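You operate a simulated robot arm through the tools that you are given. There is no shell and no other tool. Be economical: measure what you need, move in short steps, check, and stop when the job is done.

You run a simulated two-armed robot. Do the job below in one go: nothing can be reset, and whatever is moved stays where it is left.

Task
Pick up the blue air prop with one hand, pass it to the other hand and put it on the top of the wall bench. Set down upright: blue air prop.

Only the result counts: the job must be done as asked and must still hold three seconds after the hand-in. Knocking over, shifting, dropping, spilling or breaking anything else fails it.

Robot
Two 6-joint arms with two-finger grippers on one trunk, on a base that drives. Base frame: it is fixed to the floor where the robot stands at the start and does not move with it; the origin is under the middle of the robot, x ahead of it, y to its left, z up; the surface under the hand at the start is at about z = 860. Lengths are in mm, angles in degrees, forces in N, time in s.
The left shoulder is at the start at [61, 143, 900], the right one opposite. With the tool pointing down near the work surface each hand reaches from about 300 to 720 mm from the robot's upright axis, wherever it stands, measured 20 degrees to its own side. Places, roughly: top of the wall bench [-1600, 100, 900]. Payload 2.45 kg a hand.
The TCP of each hand is the grasp point between the finger pads, 26 mm short of the fingertips. In the tool frame z runs along the fingers and y along their closing line. Largest opening 96 mm; the body of the gripper starts 69 mm behind the TCP.
Orientation is that of the tool frame in the base frame, as a unit quaternion [x, y, z, w]. With the fingers straight down and closing along the base's y, the tool's x points along the base's -x, its y along +y and its z along -z.

Tools
- The arms move only by the tool drive_tool. It takes "left_rows", "right_rows" or both (then of equal length, played together; a hand with none holds still); each is a list of rows, each an object (a shift or turn left out is 0, a gripper value left out holds the last) with "grip": the opening, from 0 (shut) to 1 (fully open); "slide": the shift along the tool's x, y, z in mm, a list of three; "rotation": the turn, a rotation vector about the tool's x, y, z in degrees, a list of three. In form: [{"grip": grip, "slide": [tx, ty, tz], "rotation": [rx, ry, rz]}, ...]. A call has 1 to 10 rows; each row is the pose to reach, as a shift and turn from the pose commanded when the call began, along the tool's axes at that moment. Rows are played at 5 a second. More than 50 mm and 8.6 degrees between two rows, or a gripper value outside its range, and nothing of the call is played. Where a pose cannot be reached the arm comes as near as it can. A force on the tool above 40 N (or 10 N above the force at the start of the call, whichever is more), or a blocked arm, ends the call early, and 0.2 s more pass. Each finger halts on what it meets, pressing with about 30 N; the grip force reading is that of the motor and also rises with nothing between the fingers. The clock runs only during rows and for 0.2 s after the last one: add rows that repeat a pose to give the fingers time. It gives the time, the measured TCP pose, the force on the tool (base axes), the opening and the grip force at its end, in the units of the frame above (readings bear some noise), with the torque about the TCP (base axes, N m) and any sound that the robot's microphone picked up, and new pictures: "pictures" is both (left out), scene, wrist or none (wrist: the cameras of the hands that moved).
- Cameras (640 x 400 px; columns grow to the right, rows downward): "scene" is now at [145.5, 18, 1508.9]; the picture's right is [0.10, -0.99, 0.00], its down [-0.76, -0.08, -0.65] and it looks along [0.65, 0.07, -0.76] (base axes); focal length 266 px, centre (320, 200). "left" rides on the left gripper at [82, -3, -98] in its tool frame; the picture's right is [0.04, 1.00, 0.00], its down [-0.73, 0.03, -0.68] and it looks along [-0.68, 0.03, 0.73] (tool axes); focal length 256 px, centre (320, 200). "right" rides on the right gripper at [82, 3, -98] in its tool frame; the picture's right is [-0.04, 1.00, 0.00], its down [-0.73, -0.03, -0.68] and it looks along [-0.68, -0.03, 0.73] (tool axes); focal length 256 px, centre (320, 200). There is no depth. A picture from a camera that has moved, and an enlarged one, comes with that camera's place and axes in the base frame and with its lens. The place of the scene camera against the robot may be out by one fixed shift of up to 18 mm in any direction.
- lift_body(by): slides the trunk up (or, below 0, down) by that many mm; the arms and the scene camera ride with it, the base frame stays. It gives what a move gives, with no picture.
- drive_base(legs): drives the robot by 1 to 6 legs, each [ahead, turn to the left] in mm and degrees, along the robot's own axes; the way and the turn of a leg run together, so that a leg with both is an arc; at most 1500 mm and 180 degrees a leg. The arms and the cameras ride along, it lands a little off, and it stops where it bumps. It gives what a move gives, and a new picture of the scene camera.
- turn_head(pan, tilt): turns the head with the scene camera to pan (to the left, within 86 degrees either way) and tilt (down, from -29 to 69), counted from straight ahead of the robot. It gives what a move gives, and a new picture of the scene camera.
- enlarge(camera, box): a new picture of the part [left, top, right, bottom] of that camera's present view, enlarged. No time passes.
- job_done(): hands the job in; it is judged then, once.

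Go step by step. Nothing tells you exact positions but the pictures and the camera data: compare them with the known pose of the tool, close in by small moves and look again before you grip or let go. The budget is 120 turns and 260 pictures, counting those below and the enlarged ones. Unless the task says otherwise, let go and move clear before handing in, and close with one line.

The tools are called after "Call:" by a JSON object that holds its "method" and its "body". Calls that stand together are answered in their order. drive_tool: Moves the arms, as the interface text tells. Its arguments: {"type":"object","properties":{"left_rows":{"type":"array"},"right_rows":{"type":"array"},"pictures":{"type":"string","enum":["both","scene","wrist","none"]}},"required":[]} The other tools are called the same way: lift_body (by) slides the trunk up or down; drive_base (legs) drives the base; turn_head (pan, tilt) turns the head that bears the scene camera; enlarge (camera, box) takes an enlarged picture of a part of a camera's view; job_done () hands the job in.

At the start:

```text
time: 0.0
left_tool_pos: [461.6, 302.9, 1077.0]
left_tcp_rot: [0.0, 1.0, 0.001, -0.001]
left_ft_force: [0.3, 0.0, 0.7]
left_ft_torque: [0.0, -0.03, -0.02]
left_grip_width: 96.0
left_grasp_force: 0.0
right_tool_pos: [496.0, -102.2, 1103.9]
right_tcp_rot: [0.0, 1.0, 0.0, 0.001]
right_ft_force: [-0.6, 0.3, 1.1]
right_ft_torque: [0.03, 0.0, -0.04]
right_grip_width: 96.0
right_grasp_force: 0.1
trunk travel left (down, up): [-525.0, 65.0]
robot x, y, heading: [-1.4, 1.8, 0.0]
head pan, tilt: [5.9, 49.5]
```

scene: 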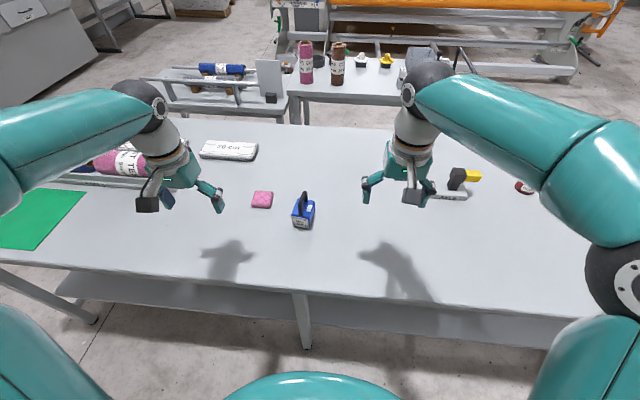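
right: 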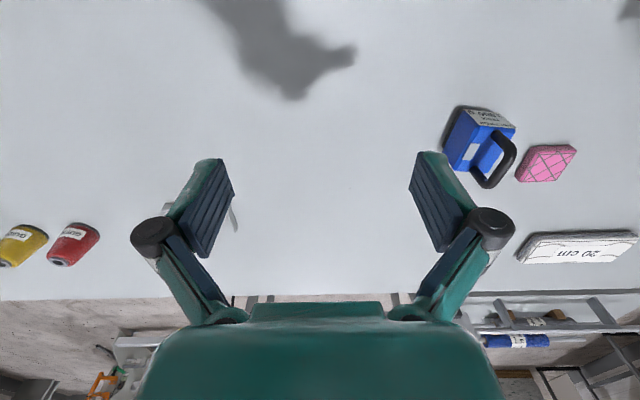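
left: 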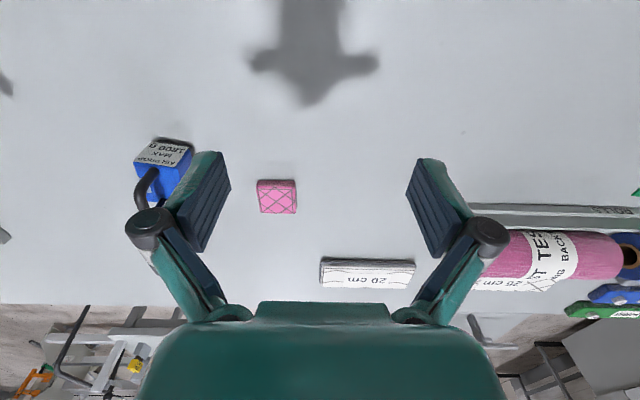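

The blue item with a black handle near the table's middle looks like the air prop. I look closer.

Call:
{"method": "enlarge", "body": {"camera": "scene", "box": [240, 170, 370, 250]}}

Call:
{"method": "enlarge", "body": {"camera": "right", "box": [420, 80, 600, 200]}}

Call:
{"method": "enlarge", "body": {"camera": "left", "box": [100, 110, 260, 220]}}

```text
4.92 times, centred on (305, 210) of scene
camera zoom: at [145.5, 18.0, 1508.9], right [0.1, -0.99, 0.0], down [-0.76, -0.08, -0.65], along [0.65, 0.07, -0.76], focal length 1309 px, centre (394, 151)
```

zoom: 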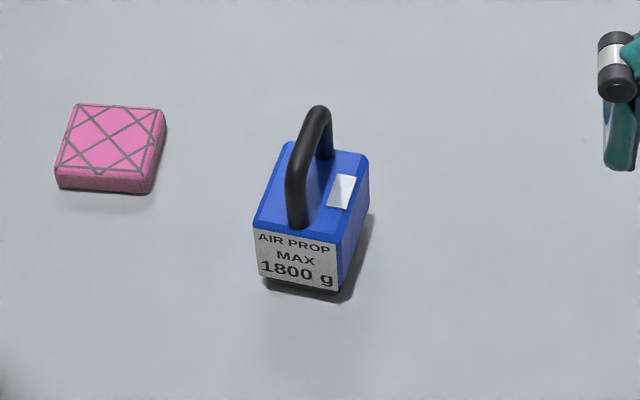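

```text
3.33 times, centred on (510, 140) of right
camera zoom: at [413.7, -100.1, 1203.6], right [0.04, 1.0, 0.0], down [0.73, -0.03, 0.68], along [0.68, -0.03, -0.73], focal length 853 px, centre (-313, 400)
```

zoom: 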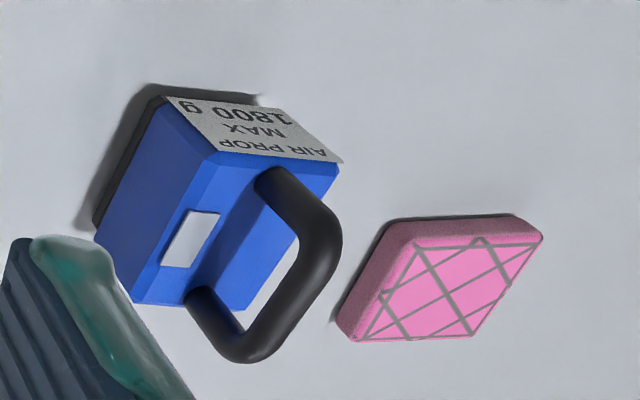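

```text
3.64 times, centred on (180, 165) of left
camera zoom: at [379.6, 301.2, 1174.1], right [-0.04, 1.0, 0.0], down [0.73, 0.03, 0.68], along [0.68, 0.03, -0.73], focal length 931 px, centre (829, 327)
```

zoom: 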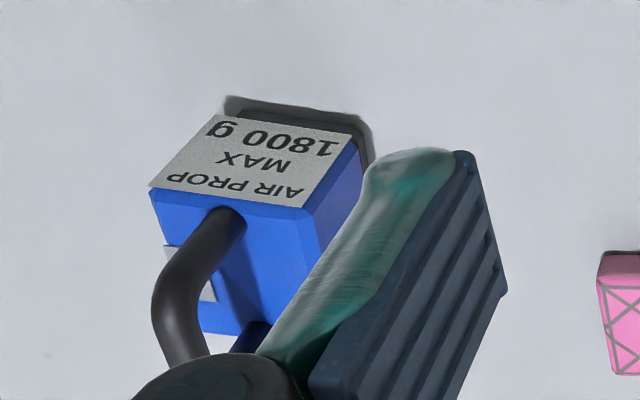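

The air prop is a blue box (about 40 wide, 50 high) with a black loop handle. I put its middle near (605, 109), with the handle top near z 947 and the yaw about -9°. The plan is that the right hand grips the body from behind at 45°, lifts it and turns it, and the left hand then takes the handle from above. First I move the right hand to a pre-grasp behind the box.

Call:
{"method": "drive_tool", "body": {"right_rows": [{"grip": 1, "slide": [3, 30, 10], "rotation": [0, -7, 0]}, {"slide": [6, 65, 20], "rotation": [0, -14, 0]}, {"slide": [6, 100, 35], "rotation": [0, -21, 0]}, {"slide": [6, 135, 50], "rotation": [0, -28, 0]}, {"slide": [6, 170, 70], "rotation": [0, -35, 0]}, {"slide": [6, 200, 85], "rotation": [0, -42, 0]}, {"slide": [6, 211, 100], "rotation": [0, -45, 0]}, {"slide": [6, 211, 100], "rotation": [0, -45, 0]}]}}

```text
time: 2.0
left_tool_pos: [461.3, 302.7, 1078.0]
left_tcp_rot: [0.0, 1.0, 0.0, 0.0]
left_ft_force: [0.6, 0.2, -0.7]
left_ft_torque: [0.01, 0.0, 0.0]
left_grip_width: 95.9
left_grasp_force: 0.1
right_tool_pos: [501.2, 93.1, 1028.5]
right_tcp_rot: [0.026, 0.918, 0.013, 0.395]
right_ft_force: [0.6, 0.2, -0.5]
right_ft_torque: [0.02, -0.04, 0.01]
right_grip_width: 96.0
right_grasp_force: 0.2
trunk travel left (down, up): [-525.0, 65.0]
robot x, y, heading: [-2.3, -1.6, 0.3]
head pan, tilt: [5.9, 49.5]
stopped in row 8 (right hand): the arm was blocked; the commanded pose is now the measured one
camera scene: at [145.5, 17.7, 1508.8], right [0.1, -0.99, 0.0], down [-0.76, -0.08, -0.65], along [0.65, 0.07, -0.76], focal length 266 px, centre (320, 200)
camera right: at [373.9, 100.1, 1038.7], right [0.06, 1.0, 0.07], down [0.01, -0.07, 1.0], along [1.0, -0.06, -0.02], focal length 256 px, centre (320, 200)
```

scene: 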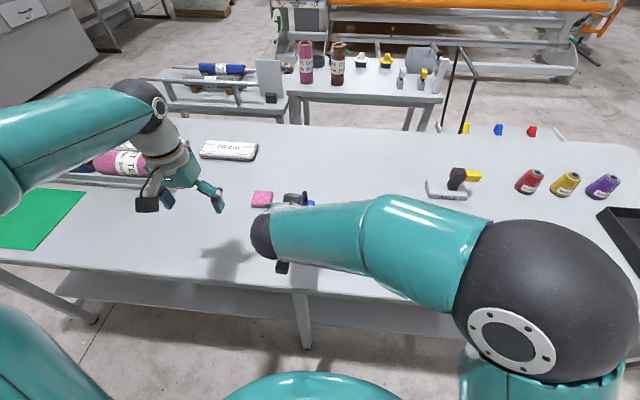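
right: 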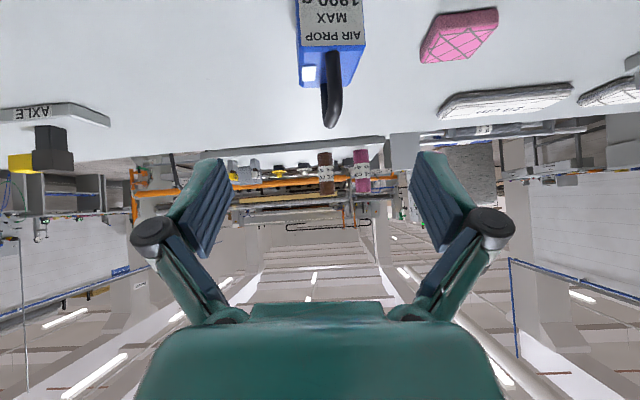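

The right arm is folded too tightly here and was blocked. The object lies more in front of the left shoulder, so I'll swap roles. First I use this view to measure.

Call:
{"method": "enlarge", "body": {"camera": "right", "box": [250, 0, 410, 140]}}

```text
2.86 times, centred on (330, 70) of right
camera zoom: at [373.9, 100.1, 1038.7], right [0.06, 1.0, 0.07], down [0.01, -0.07, 1.0], along [1.0, -0.06, -0.02], focal length 731 px, centre (291, 571)
```

zoom: 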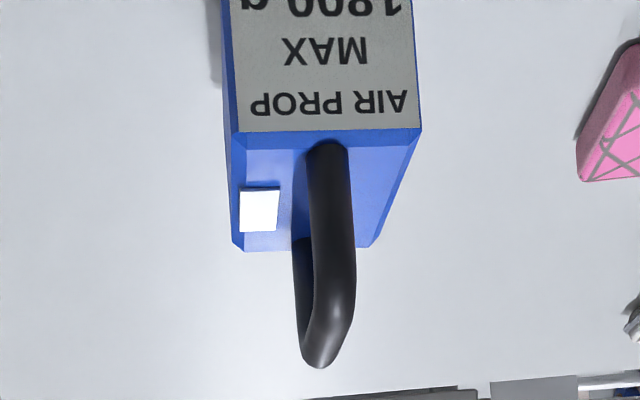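

I measure the box at rear face x≈567, centre (600, 103), width 51, top z≈919, yaw -8.5°, with the handle tube at z≈956. I retract the right arm to its side, then back the base up for more room.

Call:
{"method": "drive_tool", "body": {"right_rows": [{"slide": [-15, -10, -15], "rotation": [0, 5, 0]}, {"slide": [-30, -45, -30], "rotation": [0, 12, 0]}, {"slide": [-40, -85, -40], "rotation": [0, 19, 0]}, {"slide": [-45, -125, -45], "rotation": [0, 26, 0]}, {"slide": [-50, -165, -50], "rotation": [0, 33, 0]}, {"slide": [-50, -205, -50], "rotation": [0, 40, 0]}, {"slide": [-50, -240, -50], "rotation": [0, 46.6, 0]}, {"slide": [-50, -280, -50], "rotation": [0, 46.6, 0]}, {"slide": [-50, -280, -50], "rotation": [0, 46.6, 0]}], "pictures": "none"}}

Call:
{"method": "drive_base", "body": {"legs": [[-130, 0]]}}

```text
time: 4.0
left_tool_pos: [462.6, 304.2, 1076.3]
left_tcp_rot: [-0.001, 1.0, -0.001, 0.0]
left_ft_force: [-0.2, 0.6, -0.7]
left_ft_torque: [0.0, 0.03, 0.02]
left_grip_width: 96.3
left_grasp_force: 0.0
right_tool_pos: [490.5, -185.7, 1087.3]
right_tcp_rot: [0.015, 1.0, 0.02, -0.002]
right_ft_force: [0.7, -0.1, 0.6]
right_ft_torque: [-0.02, 0.01, 0.0]
right_grip_width: 96.0
right_grasp_force: 0.1
trunk travel left (down, up): [-525.0, 65.0]
robot x, y, heading: [-1.9, -0.3, -0.3]
head pan, tilt: [5.9, 49.5]
```

```text
time: 5.3
left_tool_pos: [327.3, 303.4, 1079.0]
left_tcp_rot: [0.0, 1.0, 0.0, 0.003]
left_ft_force: [-0.8, -0.2, 0.2]
left_ft_torque: [0.0, -0.04, 0.01]
left_grip_width: 95.9
left_grasp_force: 0.1
right_tool_pos: [357.0, -185.3, 1087.7]
right_tcp_rot: [0.015, 1.0, 0.021, 0.0]
right_ft_force: [-0.5, 0.6, 0.1]
right_ft_torque: [0.02, -0.07, 0.02]
right_grip_width: 95.9
right_grasp_force: 0.2
trunk travel left (down, up): [-525.0, 65.0]
robot x, y, heading: [-132.3, 0.1, -0.2]
head pan, tilt: [5.9, 49.5]
camera scene: at [11.4, 18.0, 1509.2], right [0.1, -0.99, 0.0], down [-0.76, -0.08, -0.65], along [0.65, 0.07, -0.76], focal length 266 px, centre (320, 200)
```

scene: 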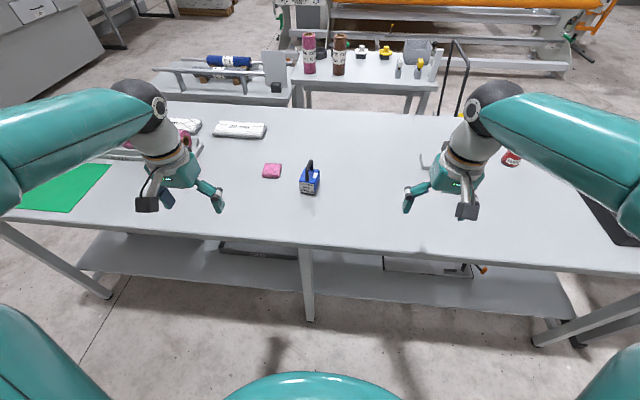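

Now the left hand moves to the pre-grasp, pitched 45° behind the box.

Call:
{"method": "drive_tool", "body": {"left_rows": [{"grip": 1, "slide": [-22, -23, 8], "rotation": [0, -6, 0]}, {"slide": [-44, -46, 18], "rotation": [0, -12, 0]}, {"slide": [-66, -69, 30], "rotation": [0, -18, 0]}, {"slide": [-88, -92, 42], "rotation": [0, -24, 0]}, {"slide": [-110, -115, 55], "rotation": [0, -30, 0]}, {"slide": [-131, -138, 68], "rotation": [0, -36, 0]}, {"slide": [-152, -162, 80], "rotation": [0, -42, 0]}, {"slide": [-173, -185, 94], "rotation": [0, -45, 0]}, {"slide": [-173, -185, 94], "rotation": [0, -45, 0]}]}}

```text
time: 7.3
left_tool_pos: [504.0, 117.6, 984.7]
left_tcp_rot: [0.0, 0.923, -0.001, 0.384]
left_ft_force: [-0.4, 0.4, -0.4]
left_ft_torque: [0.04, 0.04, 0.03]
left_grip_width: 95.9
left_grasp_force: 0.0
right_tool_pos: [358.7, -185.2, 1086.8]
right_tcp_rot: [0.016, 1.0, 0.02, -0.001]
right_ft_force: [0.6, -0.3, 0.2]
right_ft_torque: [-0.02, 0.0, 0.0]
right_grip_width: 95.8
right_grasp_force: 0.1
trunk travel left (down, up): [-525.0, 65.0]
robot x, y, heading: [-130.8, 2.4, -0.1]
head pan, tilt: [5.9, 49.5]
camera scene: at [13.3, 18.3, 1509.0], right [0.1, -0.99, 0.0], down [-0.76, -0.08, -0.65], along [0.65, 0.07, -0.76], focal length 266 px, centre (320, 200)
camera left: at [375.9, 115.5, 995.3], right [-0.03, 1.0, -0.03], down [0.04, 0.03, 1.0], along [1.0, 0.03, -0.04], focal length 256 px, centre (320, 200)
```

scene: 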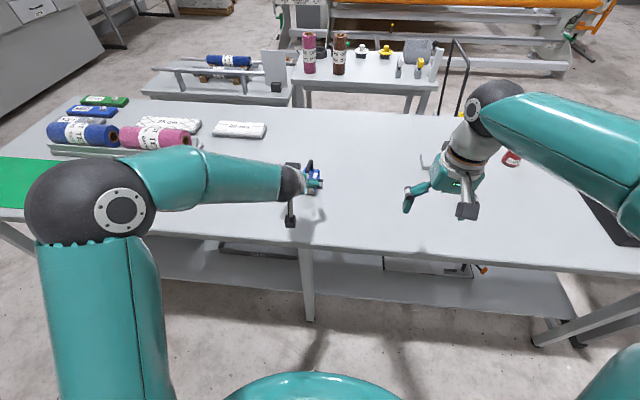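
left: 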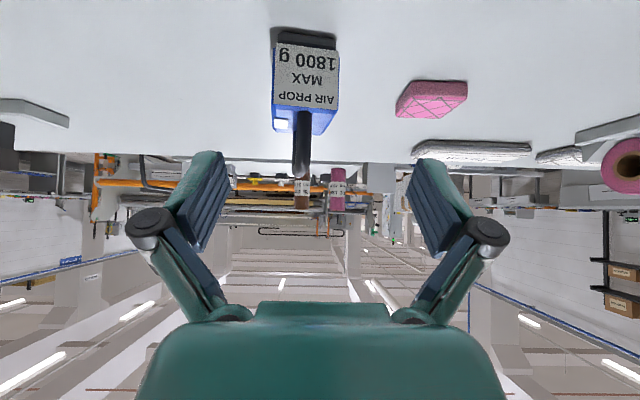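

Call:
{"method": "enlarge", "body": {"camera": "left", "box": [240, 10, 400, 190]}}

```text
2.22 times, centred on (320, 100) of left
camera zoom: at [375.9, 115.5, 995.3], right [-0.03, 1.0, -0.03], down [0.04, 0.03, 1.0], along [1.0, 0.03, -0.04], focal length 569 px, centre (320, 422)
```

zoom: 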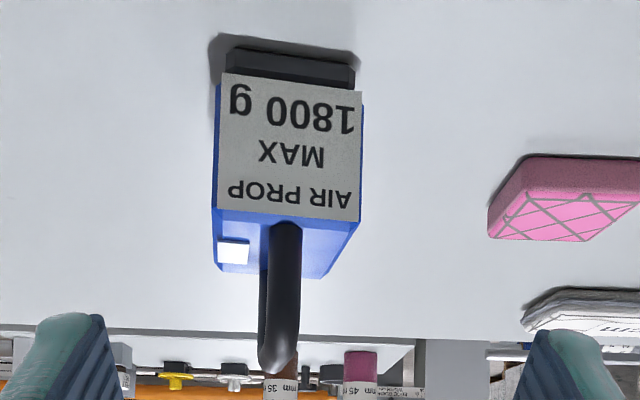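

The hand is aligned on the box's axis. I turn by the -8.5° yaw in place, then check.

Call:
{"method": "drive_tool", "body": {"left_rows": [{"rotation": [3, 0, 3]}, {"rotation": [6, 0, 6]}, {"rotation": [6, 0, 6]}], "pictures": "wrist"}}

```text
time: 8.1
left_tool_pos: [502.5, 117.4, 985.0]
left_tcp_rot: [0.068, 0.921, -0.028, 0.382]
left_ft_force: [0.4, -0.7, -0.1]
left_ft_torque: [-0.02, -0.01, -0.01]
left_grip_width: 96.3
left_grasp_force: 0.0
right_tool_pos: [358.6, -185.5, 1086.7]
right_tcp_rot: [0.016, 1.0, 0.021, -0.002]
right_ft_force: [-0.4, 0.7, -0.3]
right_ft_torque: [-0.01, 0.02, 0.02]
right_grip_width: 96.0
right_grasp_force: 0.0
trunk travel left (down, up): [-525.0, 65.0]
robot x, y, heading: [-131.8, -2.3, 0.0]
head pan, tilt: [5.9, 49.5]
camera left: at [376.9, 134.7, 995.3], right [0.12, 0.99, -0.03], down [0.04, 0.02, 1.0], along [0.99, -0.12, -0.04], focal length 256 px, centre (320, 200)
```

left: 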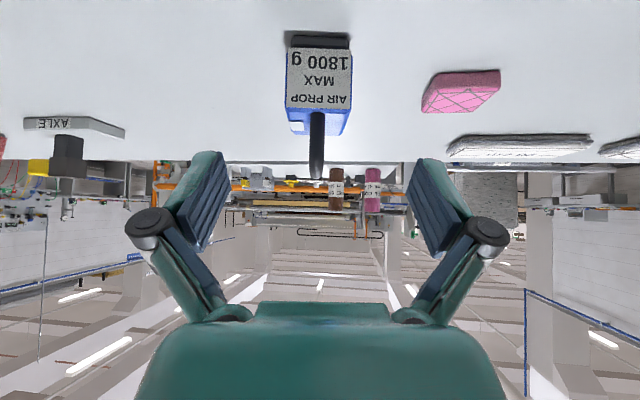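

It is nicely centred. I advance along the fingers to the grasp, leaving them open.

Call:
{"method": "drive_tool", "body": {"left_rows": [{"slide": [0, 0, 25]}, {"slide": [0, 0, 50]}, {"slide": [0, 0, 75]}, {"slide": [0, 0, 100]}, {"slide": [0, 0, 115]}, {"slide": [0, 0, 124]}, {"slide": [0, 0, 124]}]}}

```text
time: 9.7
left_tool_pos: [590.8, 106.4, 896.7]
left_tcp_rot: [0.068, 0.921, -0.028, 0.382]
left_ft_force: [-0.4, 0.3, 0.7]
left_ft_torque: [0.04, 0.0, -0.02]
left_grip_width: 96.0
left_grasp_force: 0.1
right_tool_pos: [359.1, -185.2, 1086.9]
right_tcp_rot: [0.016, 1.0, 0.021, -0.003]
right_ft_force: [0.3, -0.8, -0.1]
right_ft_torque: [0.01, -0.01, 0.02]
right_grip_width: 95.7
right_grasp_force: 0.1
trunk travel left (down, up): [-525.0, 65.0]
robot x, y, heading: [-132.3, 0.1, 0.2]
head pan, tilt: [5.9, 49.5]
camera scene: at [14.0, 18.0, 1508.9], right [0.1, -0.99, 0.0], down [-0.76, -0.08, -0.65], along [0.65, 0.07, -0.76], focal length 266 px, centre (320, 200)
camera left: at [463.2, 122.4, 907.6], right [0.12, 0.99, -0.03], down [0.04, 0.02, 1.0], along [0.99, -0.12, -0.04], focal length 256 px, centre (320, 200)
```

scene: 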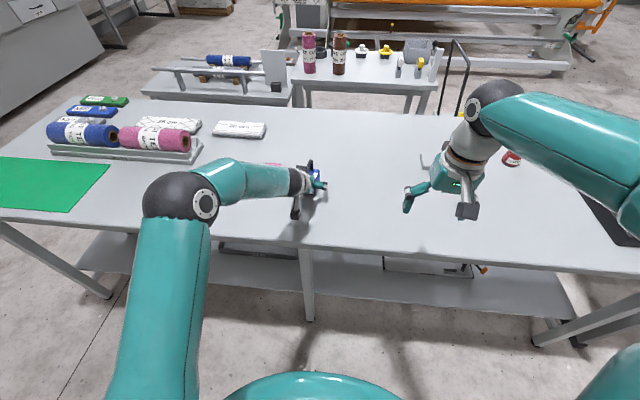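
left: 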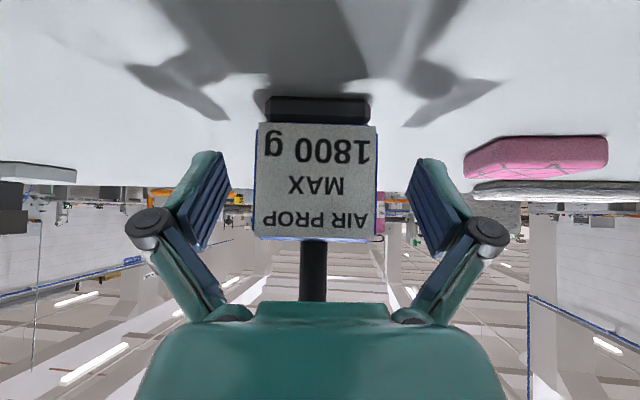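

The box is between the pads with a few mm of offset at most. I close the fingers.

Call:
{"method": "drive_tool", "body": {"left_rows": [{"grip": 0.7, "slide": [0, -1.5, 0]}, {"grip": 0.55, "slide": [0, -1.5, 0]}, {"grip": 0.3, "slide": [0, -1.5, 0]}, {"grip": 0.3, "slide": [0, -1.5, 0]}, {"grip": 0.2, "slide": [0, -1.5, 0]}, {"grip": 0.2, "slide": [0, -1.5, 0]}], "pictures": "wrist"}}

```text
time: 11.1
left_tool_pos: [590.0, 104.6, 896.8]
left_tcp_rot: [0.068, 0.921, -0.027, 0.383]
left_ft_force: [-0.8, -0.6, 1.3]
left_ft_torque: [-0.11, 0.04, 0.03]
left_grip_width: 51.7
left_grasp_force: 29.9
right_tool_pos: [359.3, -184.8, 1087.0]
right_tcp_rot: [0.015, 1.0, 0.021, -0.001]
right_ft_force: [0.6, 0.0, -0.1]
right_ft_torque: [0.02, 0.02, 0.0]
right_grip_width: 96.3
right_grasp_force: 0.1
trunk travel left (down, up): [-525.0, 65.0]
robot x, y, heading: [-133.3, -2.9, 0.0]
head pan, tilt: [5.9, 49.5]
camera left: at [462.8, 120.6, 907.9], right [0.12, 0.99, -0.03], down [0.04, 0.02, 1.0], along [0.99, -0.12, -0.04], focal length 256 px, centre (320, 200)
```

left: 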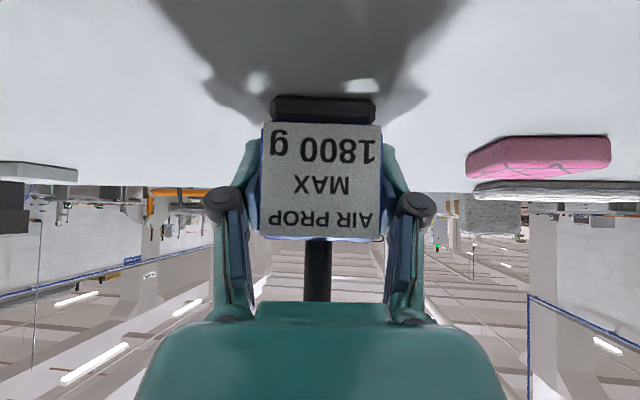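

It is gripped at 51.7 mm. I lift it straight up.

Call:
{"method": "drive_tool", "body": {"left_rows": [{"slide": [-4, -1.5, -4]}, {"slide": [-11, -1.5, -11]}, {"slide": [-28, -1.5, -28]}, {"slide": [-50, -1.5, -50]}, {"slide": [-75, -1.5, -75]}, {"slide": [-100, -1.5, -100]}, {"slide": [-120, -1.5, -120]}, {"slide": [-120, -1.5, -120]}]}}

```text
time: 12.9
left_tool_pos: [589.6, 102.8, 1065.2]
left_tcp_rot: [0.068, 0.922, -0.029, 0.381]
left_ft_force: [0.6, 0.3, -1.4]
left_ft_torque: [0.03, 0.04, -0.02]
left_grip_width: 51.7
left_grasp_force: 30.2
right_tool_pos: [358.5, -185.2, 1086.8]
right_tcp_rot: [0.015, 1.0, 0.02, -0.002]
right_ft_force: [-0.2, 0.4, -0.4]
right_ft_torque: [-0.01, 0.01, -0.01]
right_grip_width: 95.8
right_grasp_force: 0.0
trunk travel left (down, up): [-525.0, 65.0]
robot x, y, heading: [-134.3, -2.6, 0.0]
head pan, tilt: [5.9, 49.5]
camera scene: at [14.8, 18.1, 1508.8], right [0.1, -0.99, 0.0], down [-0.76, -0.08, -0.65], along [0.65, 0.07, -0.76], focal length 266 px, centre (320, 200)
camera left: at [463.5, 119.1, 1076.8], right [0.12, 0.99, -0.03], down [0.04, 0.02, 1.0], along [0.99, -0.12, -0.04], focal length 256 px, centre (320, 200)
```

scene: 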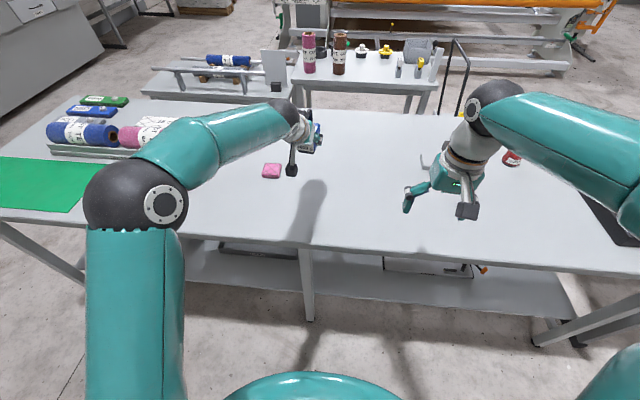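
left: 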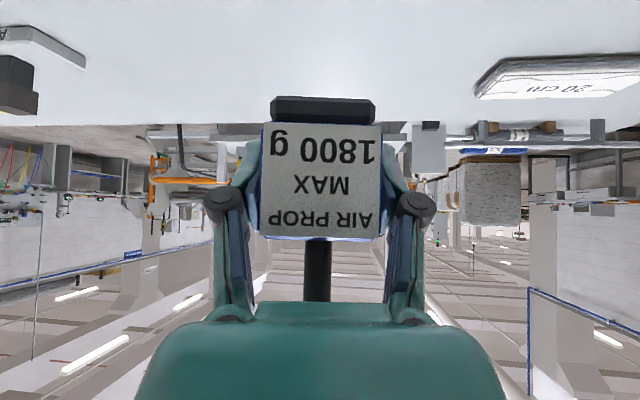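

The box is secure and level. I turn the left hand to point to the right (-y) and bring the box to the middle for the hand-over.

Call:
{"method": "drive_tool", "body": {"left_rows": [{"slide": [13.4, -11.7, -8.4], "rotation": [5.76, 0, 5.76]}, {"slide": [26.8, -23.4, -16.9], "rotation": [11.52, 0, 11.52]}, {"slide": [40.2, -35.1, -25.3], "rotation": [17.28, 0, 17.28]}, {"slide": [53.6, -46.8, -33.8], "rotation": [23.04, 0, 23.04]}, {"slide": [67, -58.5, -42.2], "rotation": [28.8, 0, 28.8]}, {"slide": [80.3, -70.2, -50.6], "rotation": [34.56, 0, 34.56]}, {"slide": [93.7, -81.9, -59.1], "rotation": [40.32, 0, 40.32]}, {"slide": [107.1, -93.6, -67.5], "rotation": [46.08, 0, 46.08]}, {"slide": [120.5, -105.3, -76], "rotation": [51.84, 0, 51.84]}, {"slide": [133.9, -117, -84.4], "rotation": [57.6, 0, 57.6]}]}}

```text
time: 15.1
left_tool_pos: [419.9, 10.1, 1031.9]
left_tcp_rot: [0.653, 0.653, -0.27, 0.271]
left_ft_force: [0.8, -0.1, -1.0]
left_ft_torque: [-0.02, -0.03, 0.03]
left_grip_width: 51.4
left_grasp_force: 30.0
right_tool_pos: [359.9, -184.3, 1086.2]
right_tcp_rot: [0.016, 1.0, 0.021, -0.001]
right_ft_force: [0.7, 0.7, 1.2]
right_ft_torque: [0.0, 0.03, -0.02]
right_grip_width: 95.9
right_grasp_force: 0.0
trunk travel left (down, up): [-525.0, 65.0]
robot x, y, heading: [-135.4, -0.3, -0.2]
head pan, tilt: [5.9, 49.5]
camera scene: at [14.5, 17.8, 1508.9], right [0.1, -0.99, 0.0], down [-0.76, -0.08, -0.65], along [0.65, 0.07, -0.76], focal length 266 px, centre (320, 200)
camera left: at [416.4, 138.3, 1041.9], right [1.0, 0.03, -0.03], down [0.03, -0.04, 1.0], along [0.03, -1.0, -0.04], focal length 256 px, centre (320, 200)
```

scene: 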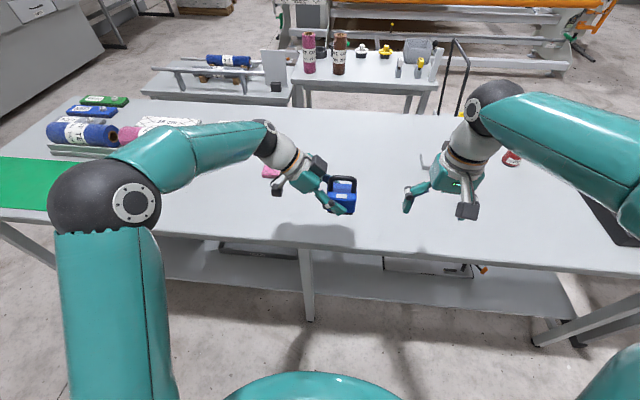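
left: 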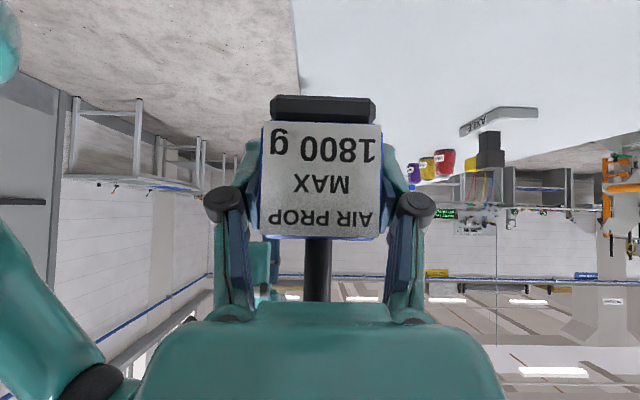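

The left hand-over pose is good, with the handle centre at about (420, -0.5, 1091). I raise the right hand, level it and turn it 90° off to the side.

Call:
{"method": "drive_tool", "body": {"right_rows": [{"slide": [0, 0, -25], "rotation": [2.4, 0, -3.4]}, {"slide": [0, 0, -50], "rotation": [2.4, 0, -6.8]}, {"slide": [0, 0, -75], "rotation": [2.4, 0, -6.8]}, {"slide": [0, 0, -75], "rotation": [2.4, 0, -6.8]}], "pictures": "none"}}

Call:
{"method": "drive_tool", "body": {"right_rows": [{"slide": [-4, 4, 0], "rotation": [0, 0, -8.5]}, {"slide": [-8, 8, 0], "rotation": [0, 0, -17]}, {"slide": [-12, 12, 0], "rotation": [0, 0, -25.5]}, {"slide": [-16, 16, 0], "rotation": [0, 0, -34]}, {"slide": [-20, 20, 0], "rotation": [0, 0, -42.5]}, {"slide": [-24, 24, 0], "rotation": [0, 0, -51]}, {"slide": [-28, 28, 0], "rotation": [0, 0, -59.5]}, {"slide": [-32, 32, 0], "rotation": [0, 0, -68]}, {"slide": [-36, 36, 0], "rotation": [0, 0, -76.5]}, {"slide": [-40, 40, 0], "rotation": [0, 0, -85]}]}}

```text
time: 16.1
left_tool_pos: [419.8, 11.7, 1031.6]
left_tcp_rot: [0.652, 0.654, -0.271, 0.271]
left_ft_force: [0.1, -0.5, -3.0]
left_ft_torque: [-0.02, 0.02, 0.05]
left_grip_width: 51.6
left_grasp_force: 30.1
right_tool_pos: [358.9, -187.2, 1160.8]
right_tcp_rot: [-0.044, 0.999, -0.001, -0.001]
right_ft_force: [-0.4, 0.2, -0.1]
right_ft_torque: [0.0, 0.04, 0.0]
right_grip_width: 96.2
right_grasp_force: 0.0
trunk travel left (down, up): [-525.0, 65.0]
robot x, y, heading: [-130.2, -0.7, 0.0]
head pan, tilt: [5.9, 49.5]
```

```text
time: 18.3
left_tool_pos: [420.3, 11.1, 1031.6]
left_tcp_rot: [0.653, 0.654, -0.27, 0.27]
left_ft_force: [-0.8, -0.5, -2.5]
left_ft_torque: [0.02, -0.01, -0.01]
left_grip_width: 51.5
left_grasp_force: 30.2
right_tool_pos: [395.9, -144.1, 1160.8]
right_tcp_rot: [0.708, -0.707, -0.001, 0.001]
right_ft_force: [0.2, 0.2, -0.3]
right_ft_torque: [0.02, 0.01, -0.01]
right_grip_width: 96.0
right_grasp_force: 0.0
trunk travel left (down, up): [-525.0, 65.0]
robot x, y, heading: [-131.8, 0.2, -0.0]
head pan, tilt: [5.9, 49.5]
camera scene: at [14.6, 18.2, 1508.9], right [0.1, -0.99, 0.0], down [-0.76, -0.08, -0.65], along [0.65, 0.07, -0.76], focal length 266 px, centre (320, 200)
camera right: at [392.2, -226.9, 1260.4], right [-1.0, 0.04, 0.0], down [0.03, 0.73, 0.68], along [0.02, 0.68, -0.73], focal length 256 px, centre (320, 200)
```

scene: 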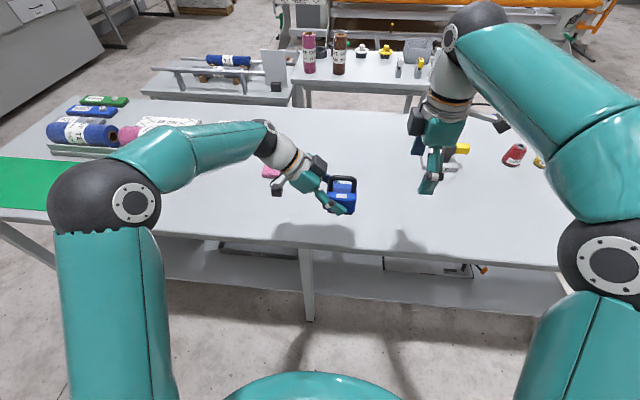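
right: 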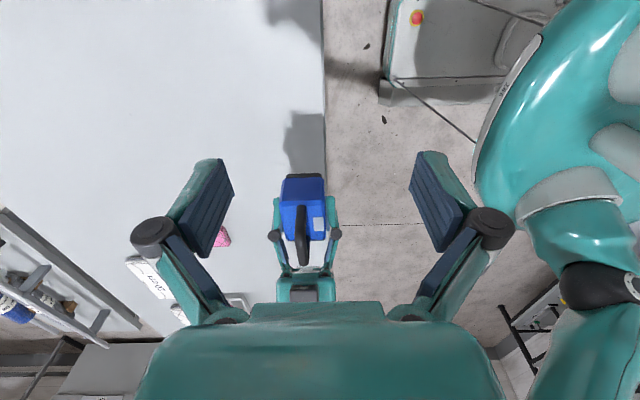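

The orientation is right. I move over the handle with the fingers half closed, still above it.

Call:
{"method": "drive_tool", "body": {"right_rows": [{"grip": 0.6, "slide": [-35, -8, 0]}, {"grip": 0.5, "slide": [-70, -16, 0]}, {"grip": 0.45, "slide": [-105, -24, 0]}, {"grip": 0.45, "slide": [-140, -24, 0]}, {"grip": 0.45, "slide": [-140, -24, 0]}]}}

```text
time: 19.5
left_tool_pos: [420.2, 9.8, 1031.1]
left_tcp_rot: [0.653, 0.653, -0.27, 0.271]
left_ft_force: [-0.1, 0.1, -3.2]
left_ft_torque: [0.07, -0.04, 0.02]
left_grip_width: 51.4
left_grasp_force: 29.5
right_tool_pos: [417.7, -4.3, 1162.3]
right_tcp_rot: [0.707, -0.707, -0.001, 0.0]
right_ft_force: [0.0, -0.3, 0.3]
right_ft_torque: [0.01, -0.03, 0.02]
right_grip_width: 43.2
right_grasp_force: 0.1
trunk travel left (down, up): [-525.0, 65.0]
robot x, y, heading: [-133.0, -1.5, -0.1]
head pan, tilt: [5.9, 49.5]
camera scene: at [14.0, 17.2, 1508.9], right [0.1, -0.99, 0.0], down [-0.76, -0.08, -0.65], along [0.65, 0.07, -0.76], focal length 266 px, centre (320, 200)
camera right: at [414.7, -86.0, 1261.1], right [-1.0, 0.04, 0.0], down [0.03, 0.73, 0.68], along [0.03, 0.68, -0.73], focal length 256 px, centre (320, 200)
```

scene: 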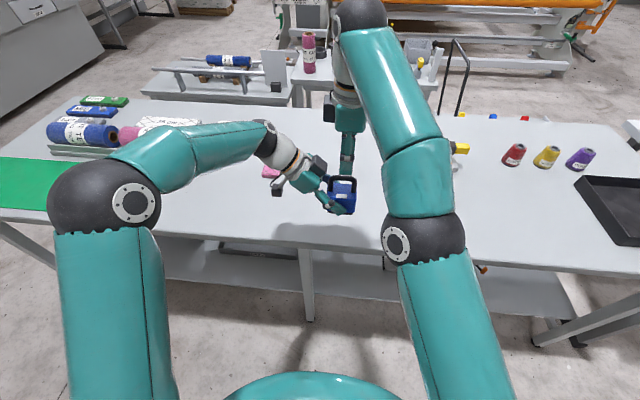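
right: 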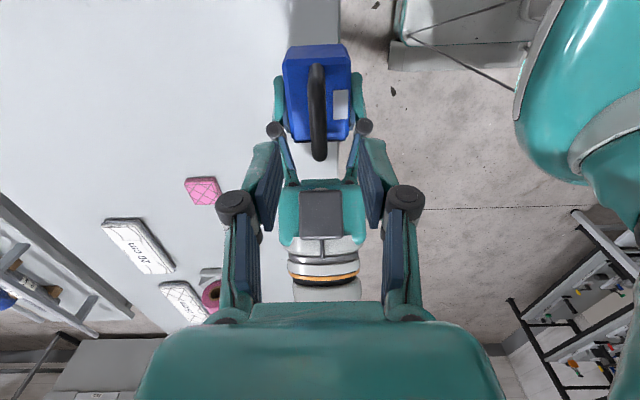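

The handle is centred between the fingers. I descend in two stages.

Call:
{"method": "drive_tool", "body": {"right_rows": [{"slide": [0, -1, 15]}, {"slide": [0, -1, 30]}, {"slide": [0, -1, 42]}, {"slide": [0, -1, 42]}]}}

Call:
{"method": "enlarge", "body": {"camera": "scene", "box": [270, 90, 430, 230]}}

```text
time: 20.5
left_tool_pos: [420.3, 11.5, 1031.2]
left_tcp_rot: [0.653, 0.654, -0.27, 0.27]
left_ft_force: [-0.1, -0.1, -2.3]
left_ft_torque: [0.0, 0.03, 0.0]
left_grip_width: 51.5
left_grasp_force: 29.9
right_tool_pos: [420.8, -4.2, 1119.8]
right_tcp_rot: [-0.707, 0.707, 0.0, 0.0]
right_ft_force: [0.3, 0.5, 0.3]
right_ft_torque: [-0.01, -0.01, 0.02]
right_grip_width: 43.0
right_grasp_force: 0.0
trunk travel left (down, up): [-525.0, 65.0]
robot x, y, heading: [-135.2, 1.9, -0.3]
head pan, tilt: [5.9, 49.5]
camera scene: at [14.5, 18.2, 1508.9], right [0.1, -0.99, 0.0], down [-0.76, -0.08, -0.65], along [0.65, 0.07, -0.76], focal length 266 px, centre (320, 200)
camera right: at [417.1, -86.3, 1218.9], right [-1.0, 0.04, 0.0], down [0.03, 0.73, 0.68], along [0.03, 0.68, -0.73], focal length 256 px, centre (320, 200)
```

scene: 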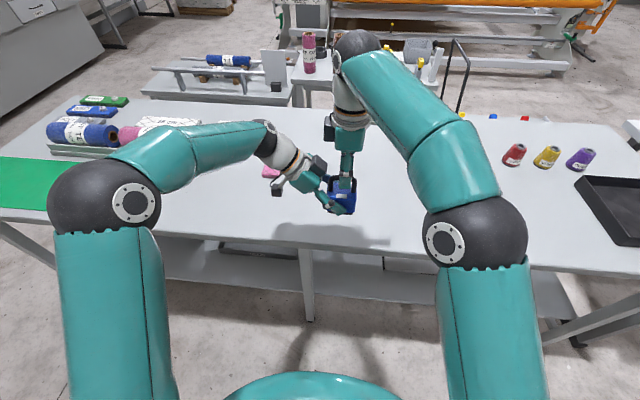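
right: 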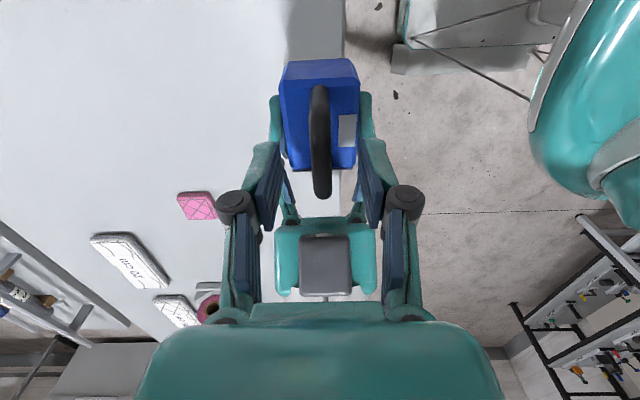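

```text
2.86 times, centred on (350, 160) of scene
camera zoom: at [14.5, 18.2, 1508.9], right [0.1, -0.99, 0.0], down [-0.76, -0.08, -0.65], along [0.65, 0.07, -0.76], focal length 760 px, centre (234, 314)
```

zoom: 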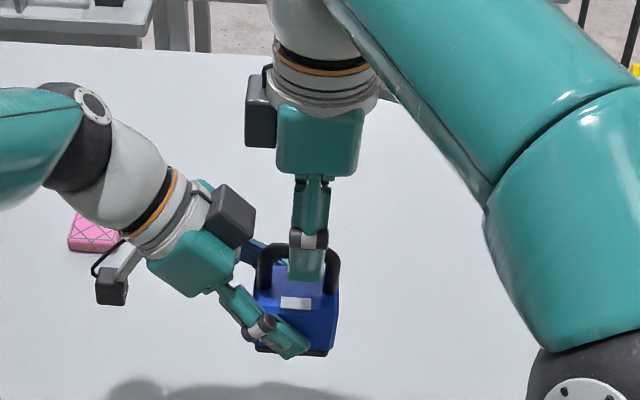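

Clearances look adequate, with about 20 mm between the two grippers' rear boxes after the remaining descent. I go down 27 mm to the handle tube and close.

Call:
{"method": "drive_tool", "body": {"right_rows": [{"slide": [0, 0, 10]}, {"slide": [0, 0, 20]}, {"slide": [0, 0, 27]}, {"slide": [0, 0, 27]}]}}

Call:
{"method": "enlarge", "body": {"camera": "scene", "box": [270, 90, 430, 230]}}

```text
time: 21.5
left_tool_pos: [420.5, 11.3, 1032.1]
left_tcp_rot: [0.653, 0.654, -0.27, 0.27]
left_ft_force: [0.2, -0.1, -1.8]
left_ft_torque: [0.03, -0.03, 0.0]
left_grip_width: 51.6
left_grasp_force: 30.0
right_tool_pos: [422.2, -5.1, 1093.1]
right_tcp_rot: [-0.707, 0.707, 0.0, 0.0]
right_ft_force: [-0.5, -0.2, -0.2]
right_ft_torque: [-0.01, 0.02, 0.02]
right_grip_width: 43.0
right_grasp_force: 0.1
trunk travel left (down, up): [-525.0, 65.0]
robot x, y, heading: [-134.0, -0.9, -0.1]
head pan, tilt: [5.9, 49.5]
camera scene: at [14.5, 18.1, 1508.9], right [0.1, -0.99, 0.0], down [-0.76, -0.08, -0.65], along [0.65, 0.07, -0.76], focal length 266 px, centre (320, 200)
camera right: at [417.6, -87.1, 1191.4], right [-1.0, 0.04, 0.0], down [0.03, 0.73, 0.68], along [0.03, 0.68, -0.73], focal length 256 px, centre (320, 200)
```

scene: 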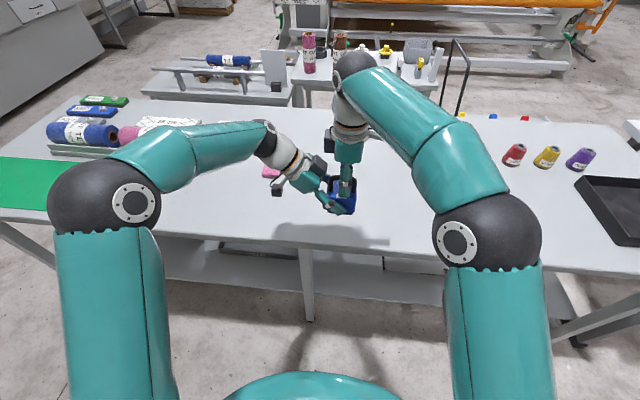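
right: 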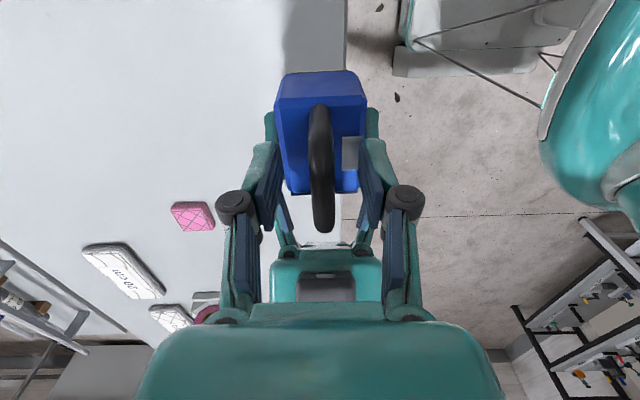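

```text
2.86 times, centred on (350, 160) of scene
camera zoom: at [14.5, 18.1, 1508.9], right [0.1, -0.99, 0.0], down [-0.76, -0.08, -0.65], along [0.65, 0.07, -0.76], focal length 760 px, centre (234, 314)
```

zoom: 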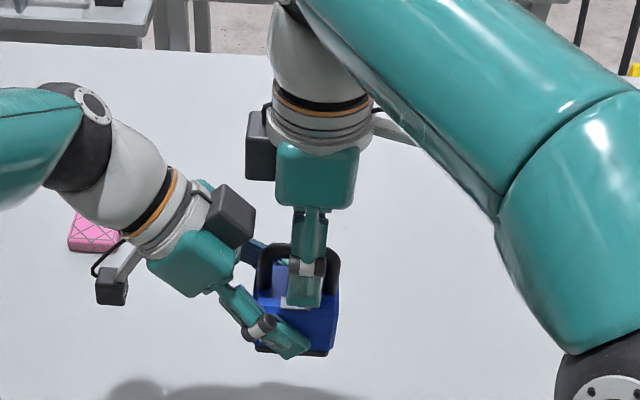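

The handle bar is between the pads, a few mm above the grasp point. I raise by 4 mm and close the right hand on it.

Call:
{"method": "drive_tool", "body": {"right_rows": [{"grip": 0.45, "slide": [0, 0, -4]}, {"grip": 0.3, "slide": [0, 0, -4]}, {"grip": 0.15, "slide": [0, 0, -4]}, {"grip": 0.05, "slide": [0, 0, -4]}, {"grip": 0.0, "slide": [0, 0, -4]}, {"grip": 0.0, "slide": [0, 0, -4]}]}}

Call:
{"method": "enlarge", "body": {"camera": "scene", "box": [270, 90, 430, 230]}}

```text
time: 22.9
left_tool_pos: [421.2, 11.3, 1031.9]
left_tcp_rot: [0.653, 0.654, -0.27, 0.27]
left_ft_force: [8.4, -0.7, -2.7]
left_ft_torque: [0.09, 0.47, -0.09]
left_grip_width: 51.5
left_grasp_force: 30.5
right_tool_pos: [420.5, -4.6, 1097.4]
right_tcp_rot: [0.708, -0.706, -0.001, 0.002]
right_ft_force: [-8.4, 0.5, 1.9]
right_ft_torque: [0.0, 0.06, 0.2]
right_grip_width: 10.3
right_grasp_force: 30.1
trunk travel left (down, up): [-525.0, 65.0]
robot x, y, heading: [-133.3, -1.7, 0.0]
head pan, tilt: [5.9, 49.5]
camera scene: at [14.5, 18.1, 1508.9], right [0.1, -0.99, 0.0], down [-0.76, -0.08, -0.65], along [0.65, 0.07, -0.76], focal length 266 px, centre (320, 200)
camera right: at [417.1, -86.6, 1195.6], right [-1.0, 0.04, 0.0], down [0.03, 0.73, 0.68], along [0.02, 0.68, -0.73], focal length 256 px, centre (320, 200)
```

scene: 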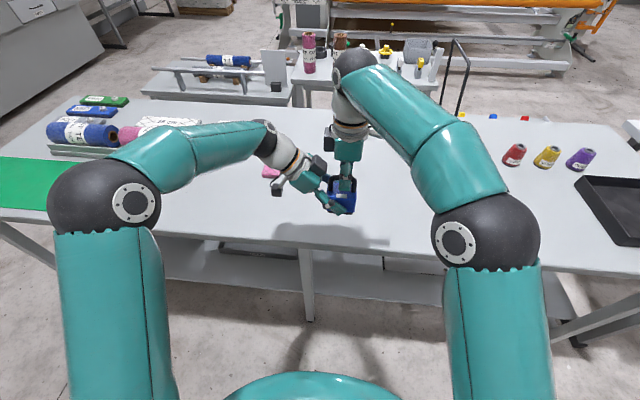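
right: 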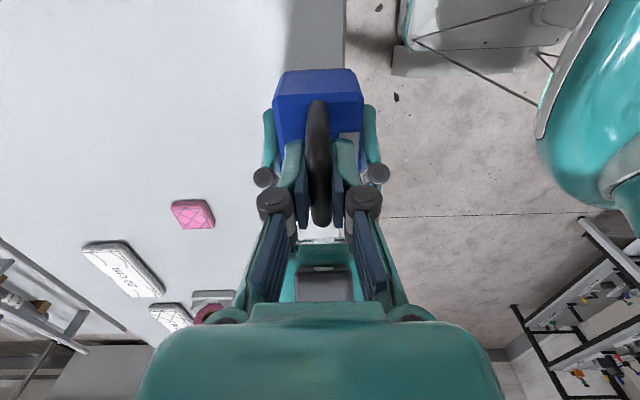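

```text
2.86 times, centred on (350, 160) of scene
camera zoom: at [14.5, 18.1, 1508.9], right [0.1, -0.99, 0.0], down [-0.76, -0.08, -0.65], along [0.65, 0.07, -0.76], focal length 760 px, centre (234, 314)
```

zoom: 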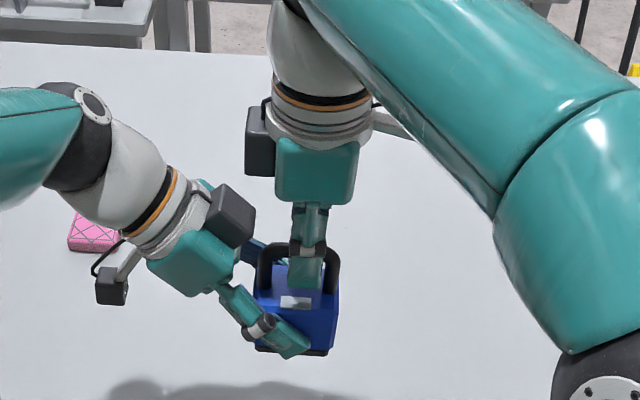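

The handle is held, with a slight sideways preload. I ease that off and open the left hand.

Call:
{"method": "drive_tool", "body": {"right_rows": [{"grip": 0, "slide": [0, 1.0, 0]}, {"slide": [0, 1.0, 0]}, {"slide": [0, 1.0, 0]}, {"slide": [0, 1.0, 0]}, {"slide": [0, 1.0, 0]}, {"slide": [0, 1.0, 0]}], "left_rows": [{"grip": 0.2}, {"grip": 0.2}, {"grip": 0.56}, {"grip": 0.7}, {"grip": 0.85}, {"grip": 0.85}]}}

```text
time: 24.3
left_tool_pos: [419.5, 9.6, 1031.4]
left_tcp_rot: [0.652, 0.654, -0.27, 0.271]
left_ft_force: [-0.2, 0.3, 0.3]
left_ft_torque: [0.0, 0.01, -0.02]
left_grip_width: 81.6
left_grasp_force: 0.1
right_tool_pos: [420.2, -4.4, 1095.6]
right_tcp_rot: [0.707, -0.707, -0.001, 0.0]
right_ft_force: [0.1, 0.0, -0.6]
right_ft_torque: [0.0, 0.0, 0.01]
right_grip_width: 10.1
right_grasp_force: 30.0
trunk travel left (down, up): [-525.0, 65.0]
robot x, y, heading: [-130.2, -0.3, -0.0]
head pan, tilt: [5.9, 49.5]
camera scene: at [14.5, 18.1, 1508.9], right [0.1, -0.99, 0.0], down [-0.76, -0.08, -0.65], along [0.65, 0.07, -0.76], focal length 266 px, centre (320, 200)
camera right: at [416.3, -86.8, 1195.6], right [-1.0, 0.04, 0.0], down [0.03, 0.73, 0.68], along [0.03, 0.68, -0.73], focal length 256 px, centre (320, 200)
camera left: at [416.3, 138.6, 1042.0], right [1.0, 0.03, -0.03], down [0.03, -0.04, 1.0], along [0.03, -1.0, -0.04], focal length 256 px, centre (320, 200)
```

scene: 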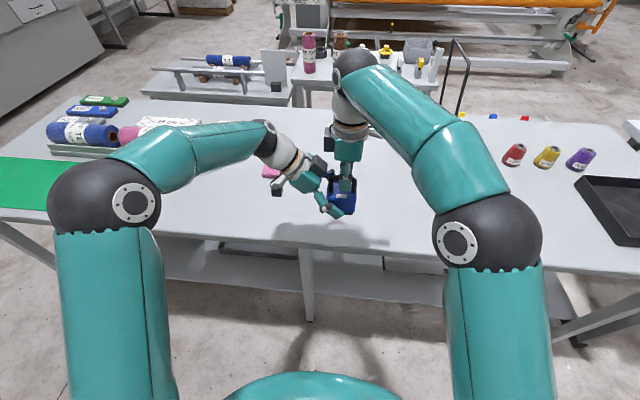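
right: 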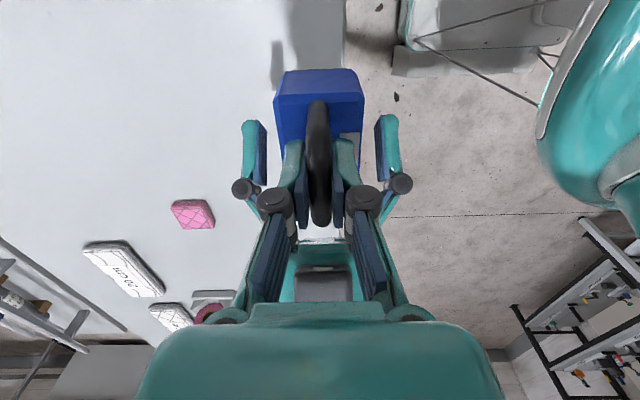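
left: 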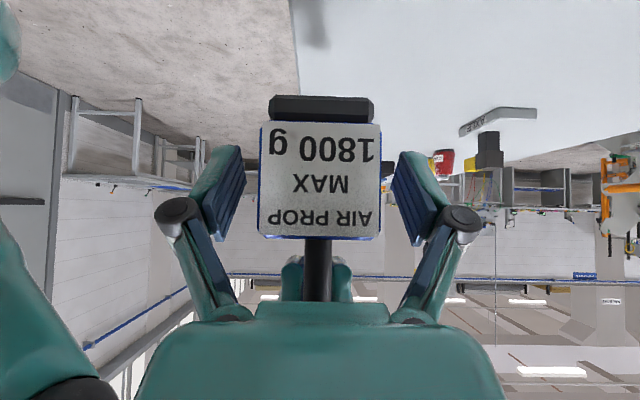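

The right hand holds it steady and level. The left hand withdraws horizontally.

Call:
{"method": "drive_tool", "body": {"left_rows": [{"slide": [10, 0, -10]}, {"slide": [30, 0, -30]}, {"slide": [55, 0, -55]}, {"slide": [80, 0, -80]}, {"slide": [105, 0, -105]}, {"slide": [125, 0, -125]}, {"slide": [125, 0, -125]}], "pictures": "scene"}}

Call:
{"method": "turn_head", "body": {"pan": 86, "tilt": 25}}

```text
time: 25.9
left_tool_pos: [418.3, 187.1, 1031.7]
left_tcp_rot: [0.654, 0.653, -0.271, 0.271]
left_ft_force: [-0.2, -0.7, 0.6]
left_ft_torque: [0.01, -0.01, -0.01]
left_grip_width: 81.6
left_grasp_force: 0.0
right_tool_pos: [420.0, -5.0, 1096.9]
right_tcp_rot: [-0.707, 0.707, 0.001, 0.0]
right_ft_force: [-0.6, 0.4, 0.6]
right_ft_torque: [-0.01, 0.02, -0.04]
right_grip_width: 9.9
right_grasp_force: 29.7
trunk travel left (down, up): [-525.0, 65.0]
robot x, y, heading: [-130.1, 2.0, -0.0]
head pan, tilt: [5.9, 49.5]
camera scene: at [14.5, 17.8, 1508.9], right [0.1, -0.99, 0.0], down [-0.76, -0.08, -0.65], along [0.65, 0.07, -0.76], focal length 266 px, centre (320, 200)
```

scene: 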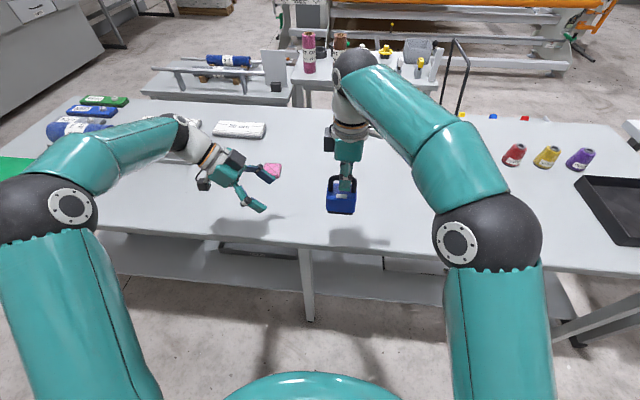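

```text
time: 27.4
left_tool_pos: [419.6, 187.3, 1032.1]
left_tcp_rot: [0.652, 0.654, -0.27, 0.272]
left_ft_force: [-0.1, 0.7, 0.8]
left_ft_torque: [-0.02, 0.02, 0.02]
left_grip_width: 81.5
left_grasp_force: 0.0
right_tool_pos: [420.2, -4.5, 1096.9]
right_tcp_rot: [0.707, -0.707, 0.0, 0.001]
right_ft_force: [-0.2, 0.3, -0.5]
right_ft_torque: [-0.03, -0.02, -0.02]
right_grip_width: 10.0
right_grasp_force: 30.5
trunk travel left (down, up): [-525.0, 65.0]
robot x, y, heading: [-135.5, 2.5, 0.1]
head pan, tilt: [85.9, 25.0]
camera scene: at [-56.0, 102.1, 1545.7], right [1.0, -0.07, 0.0], down [-0.03, -0.42, -0.91], along [0.06, 0.9, -0.42], focal length 266 px, centre (320, 200)
```

scene: 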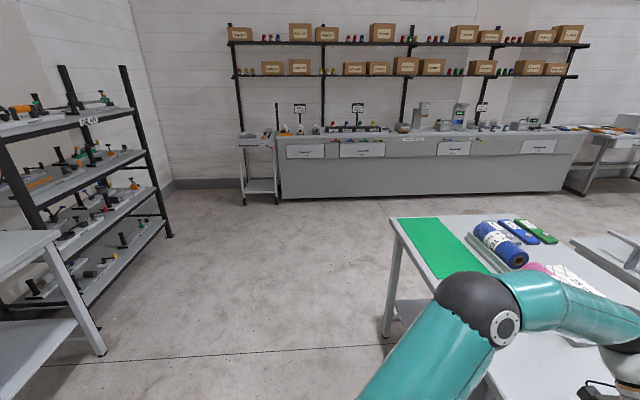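

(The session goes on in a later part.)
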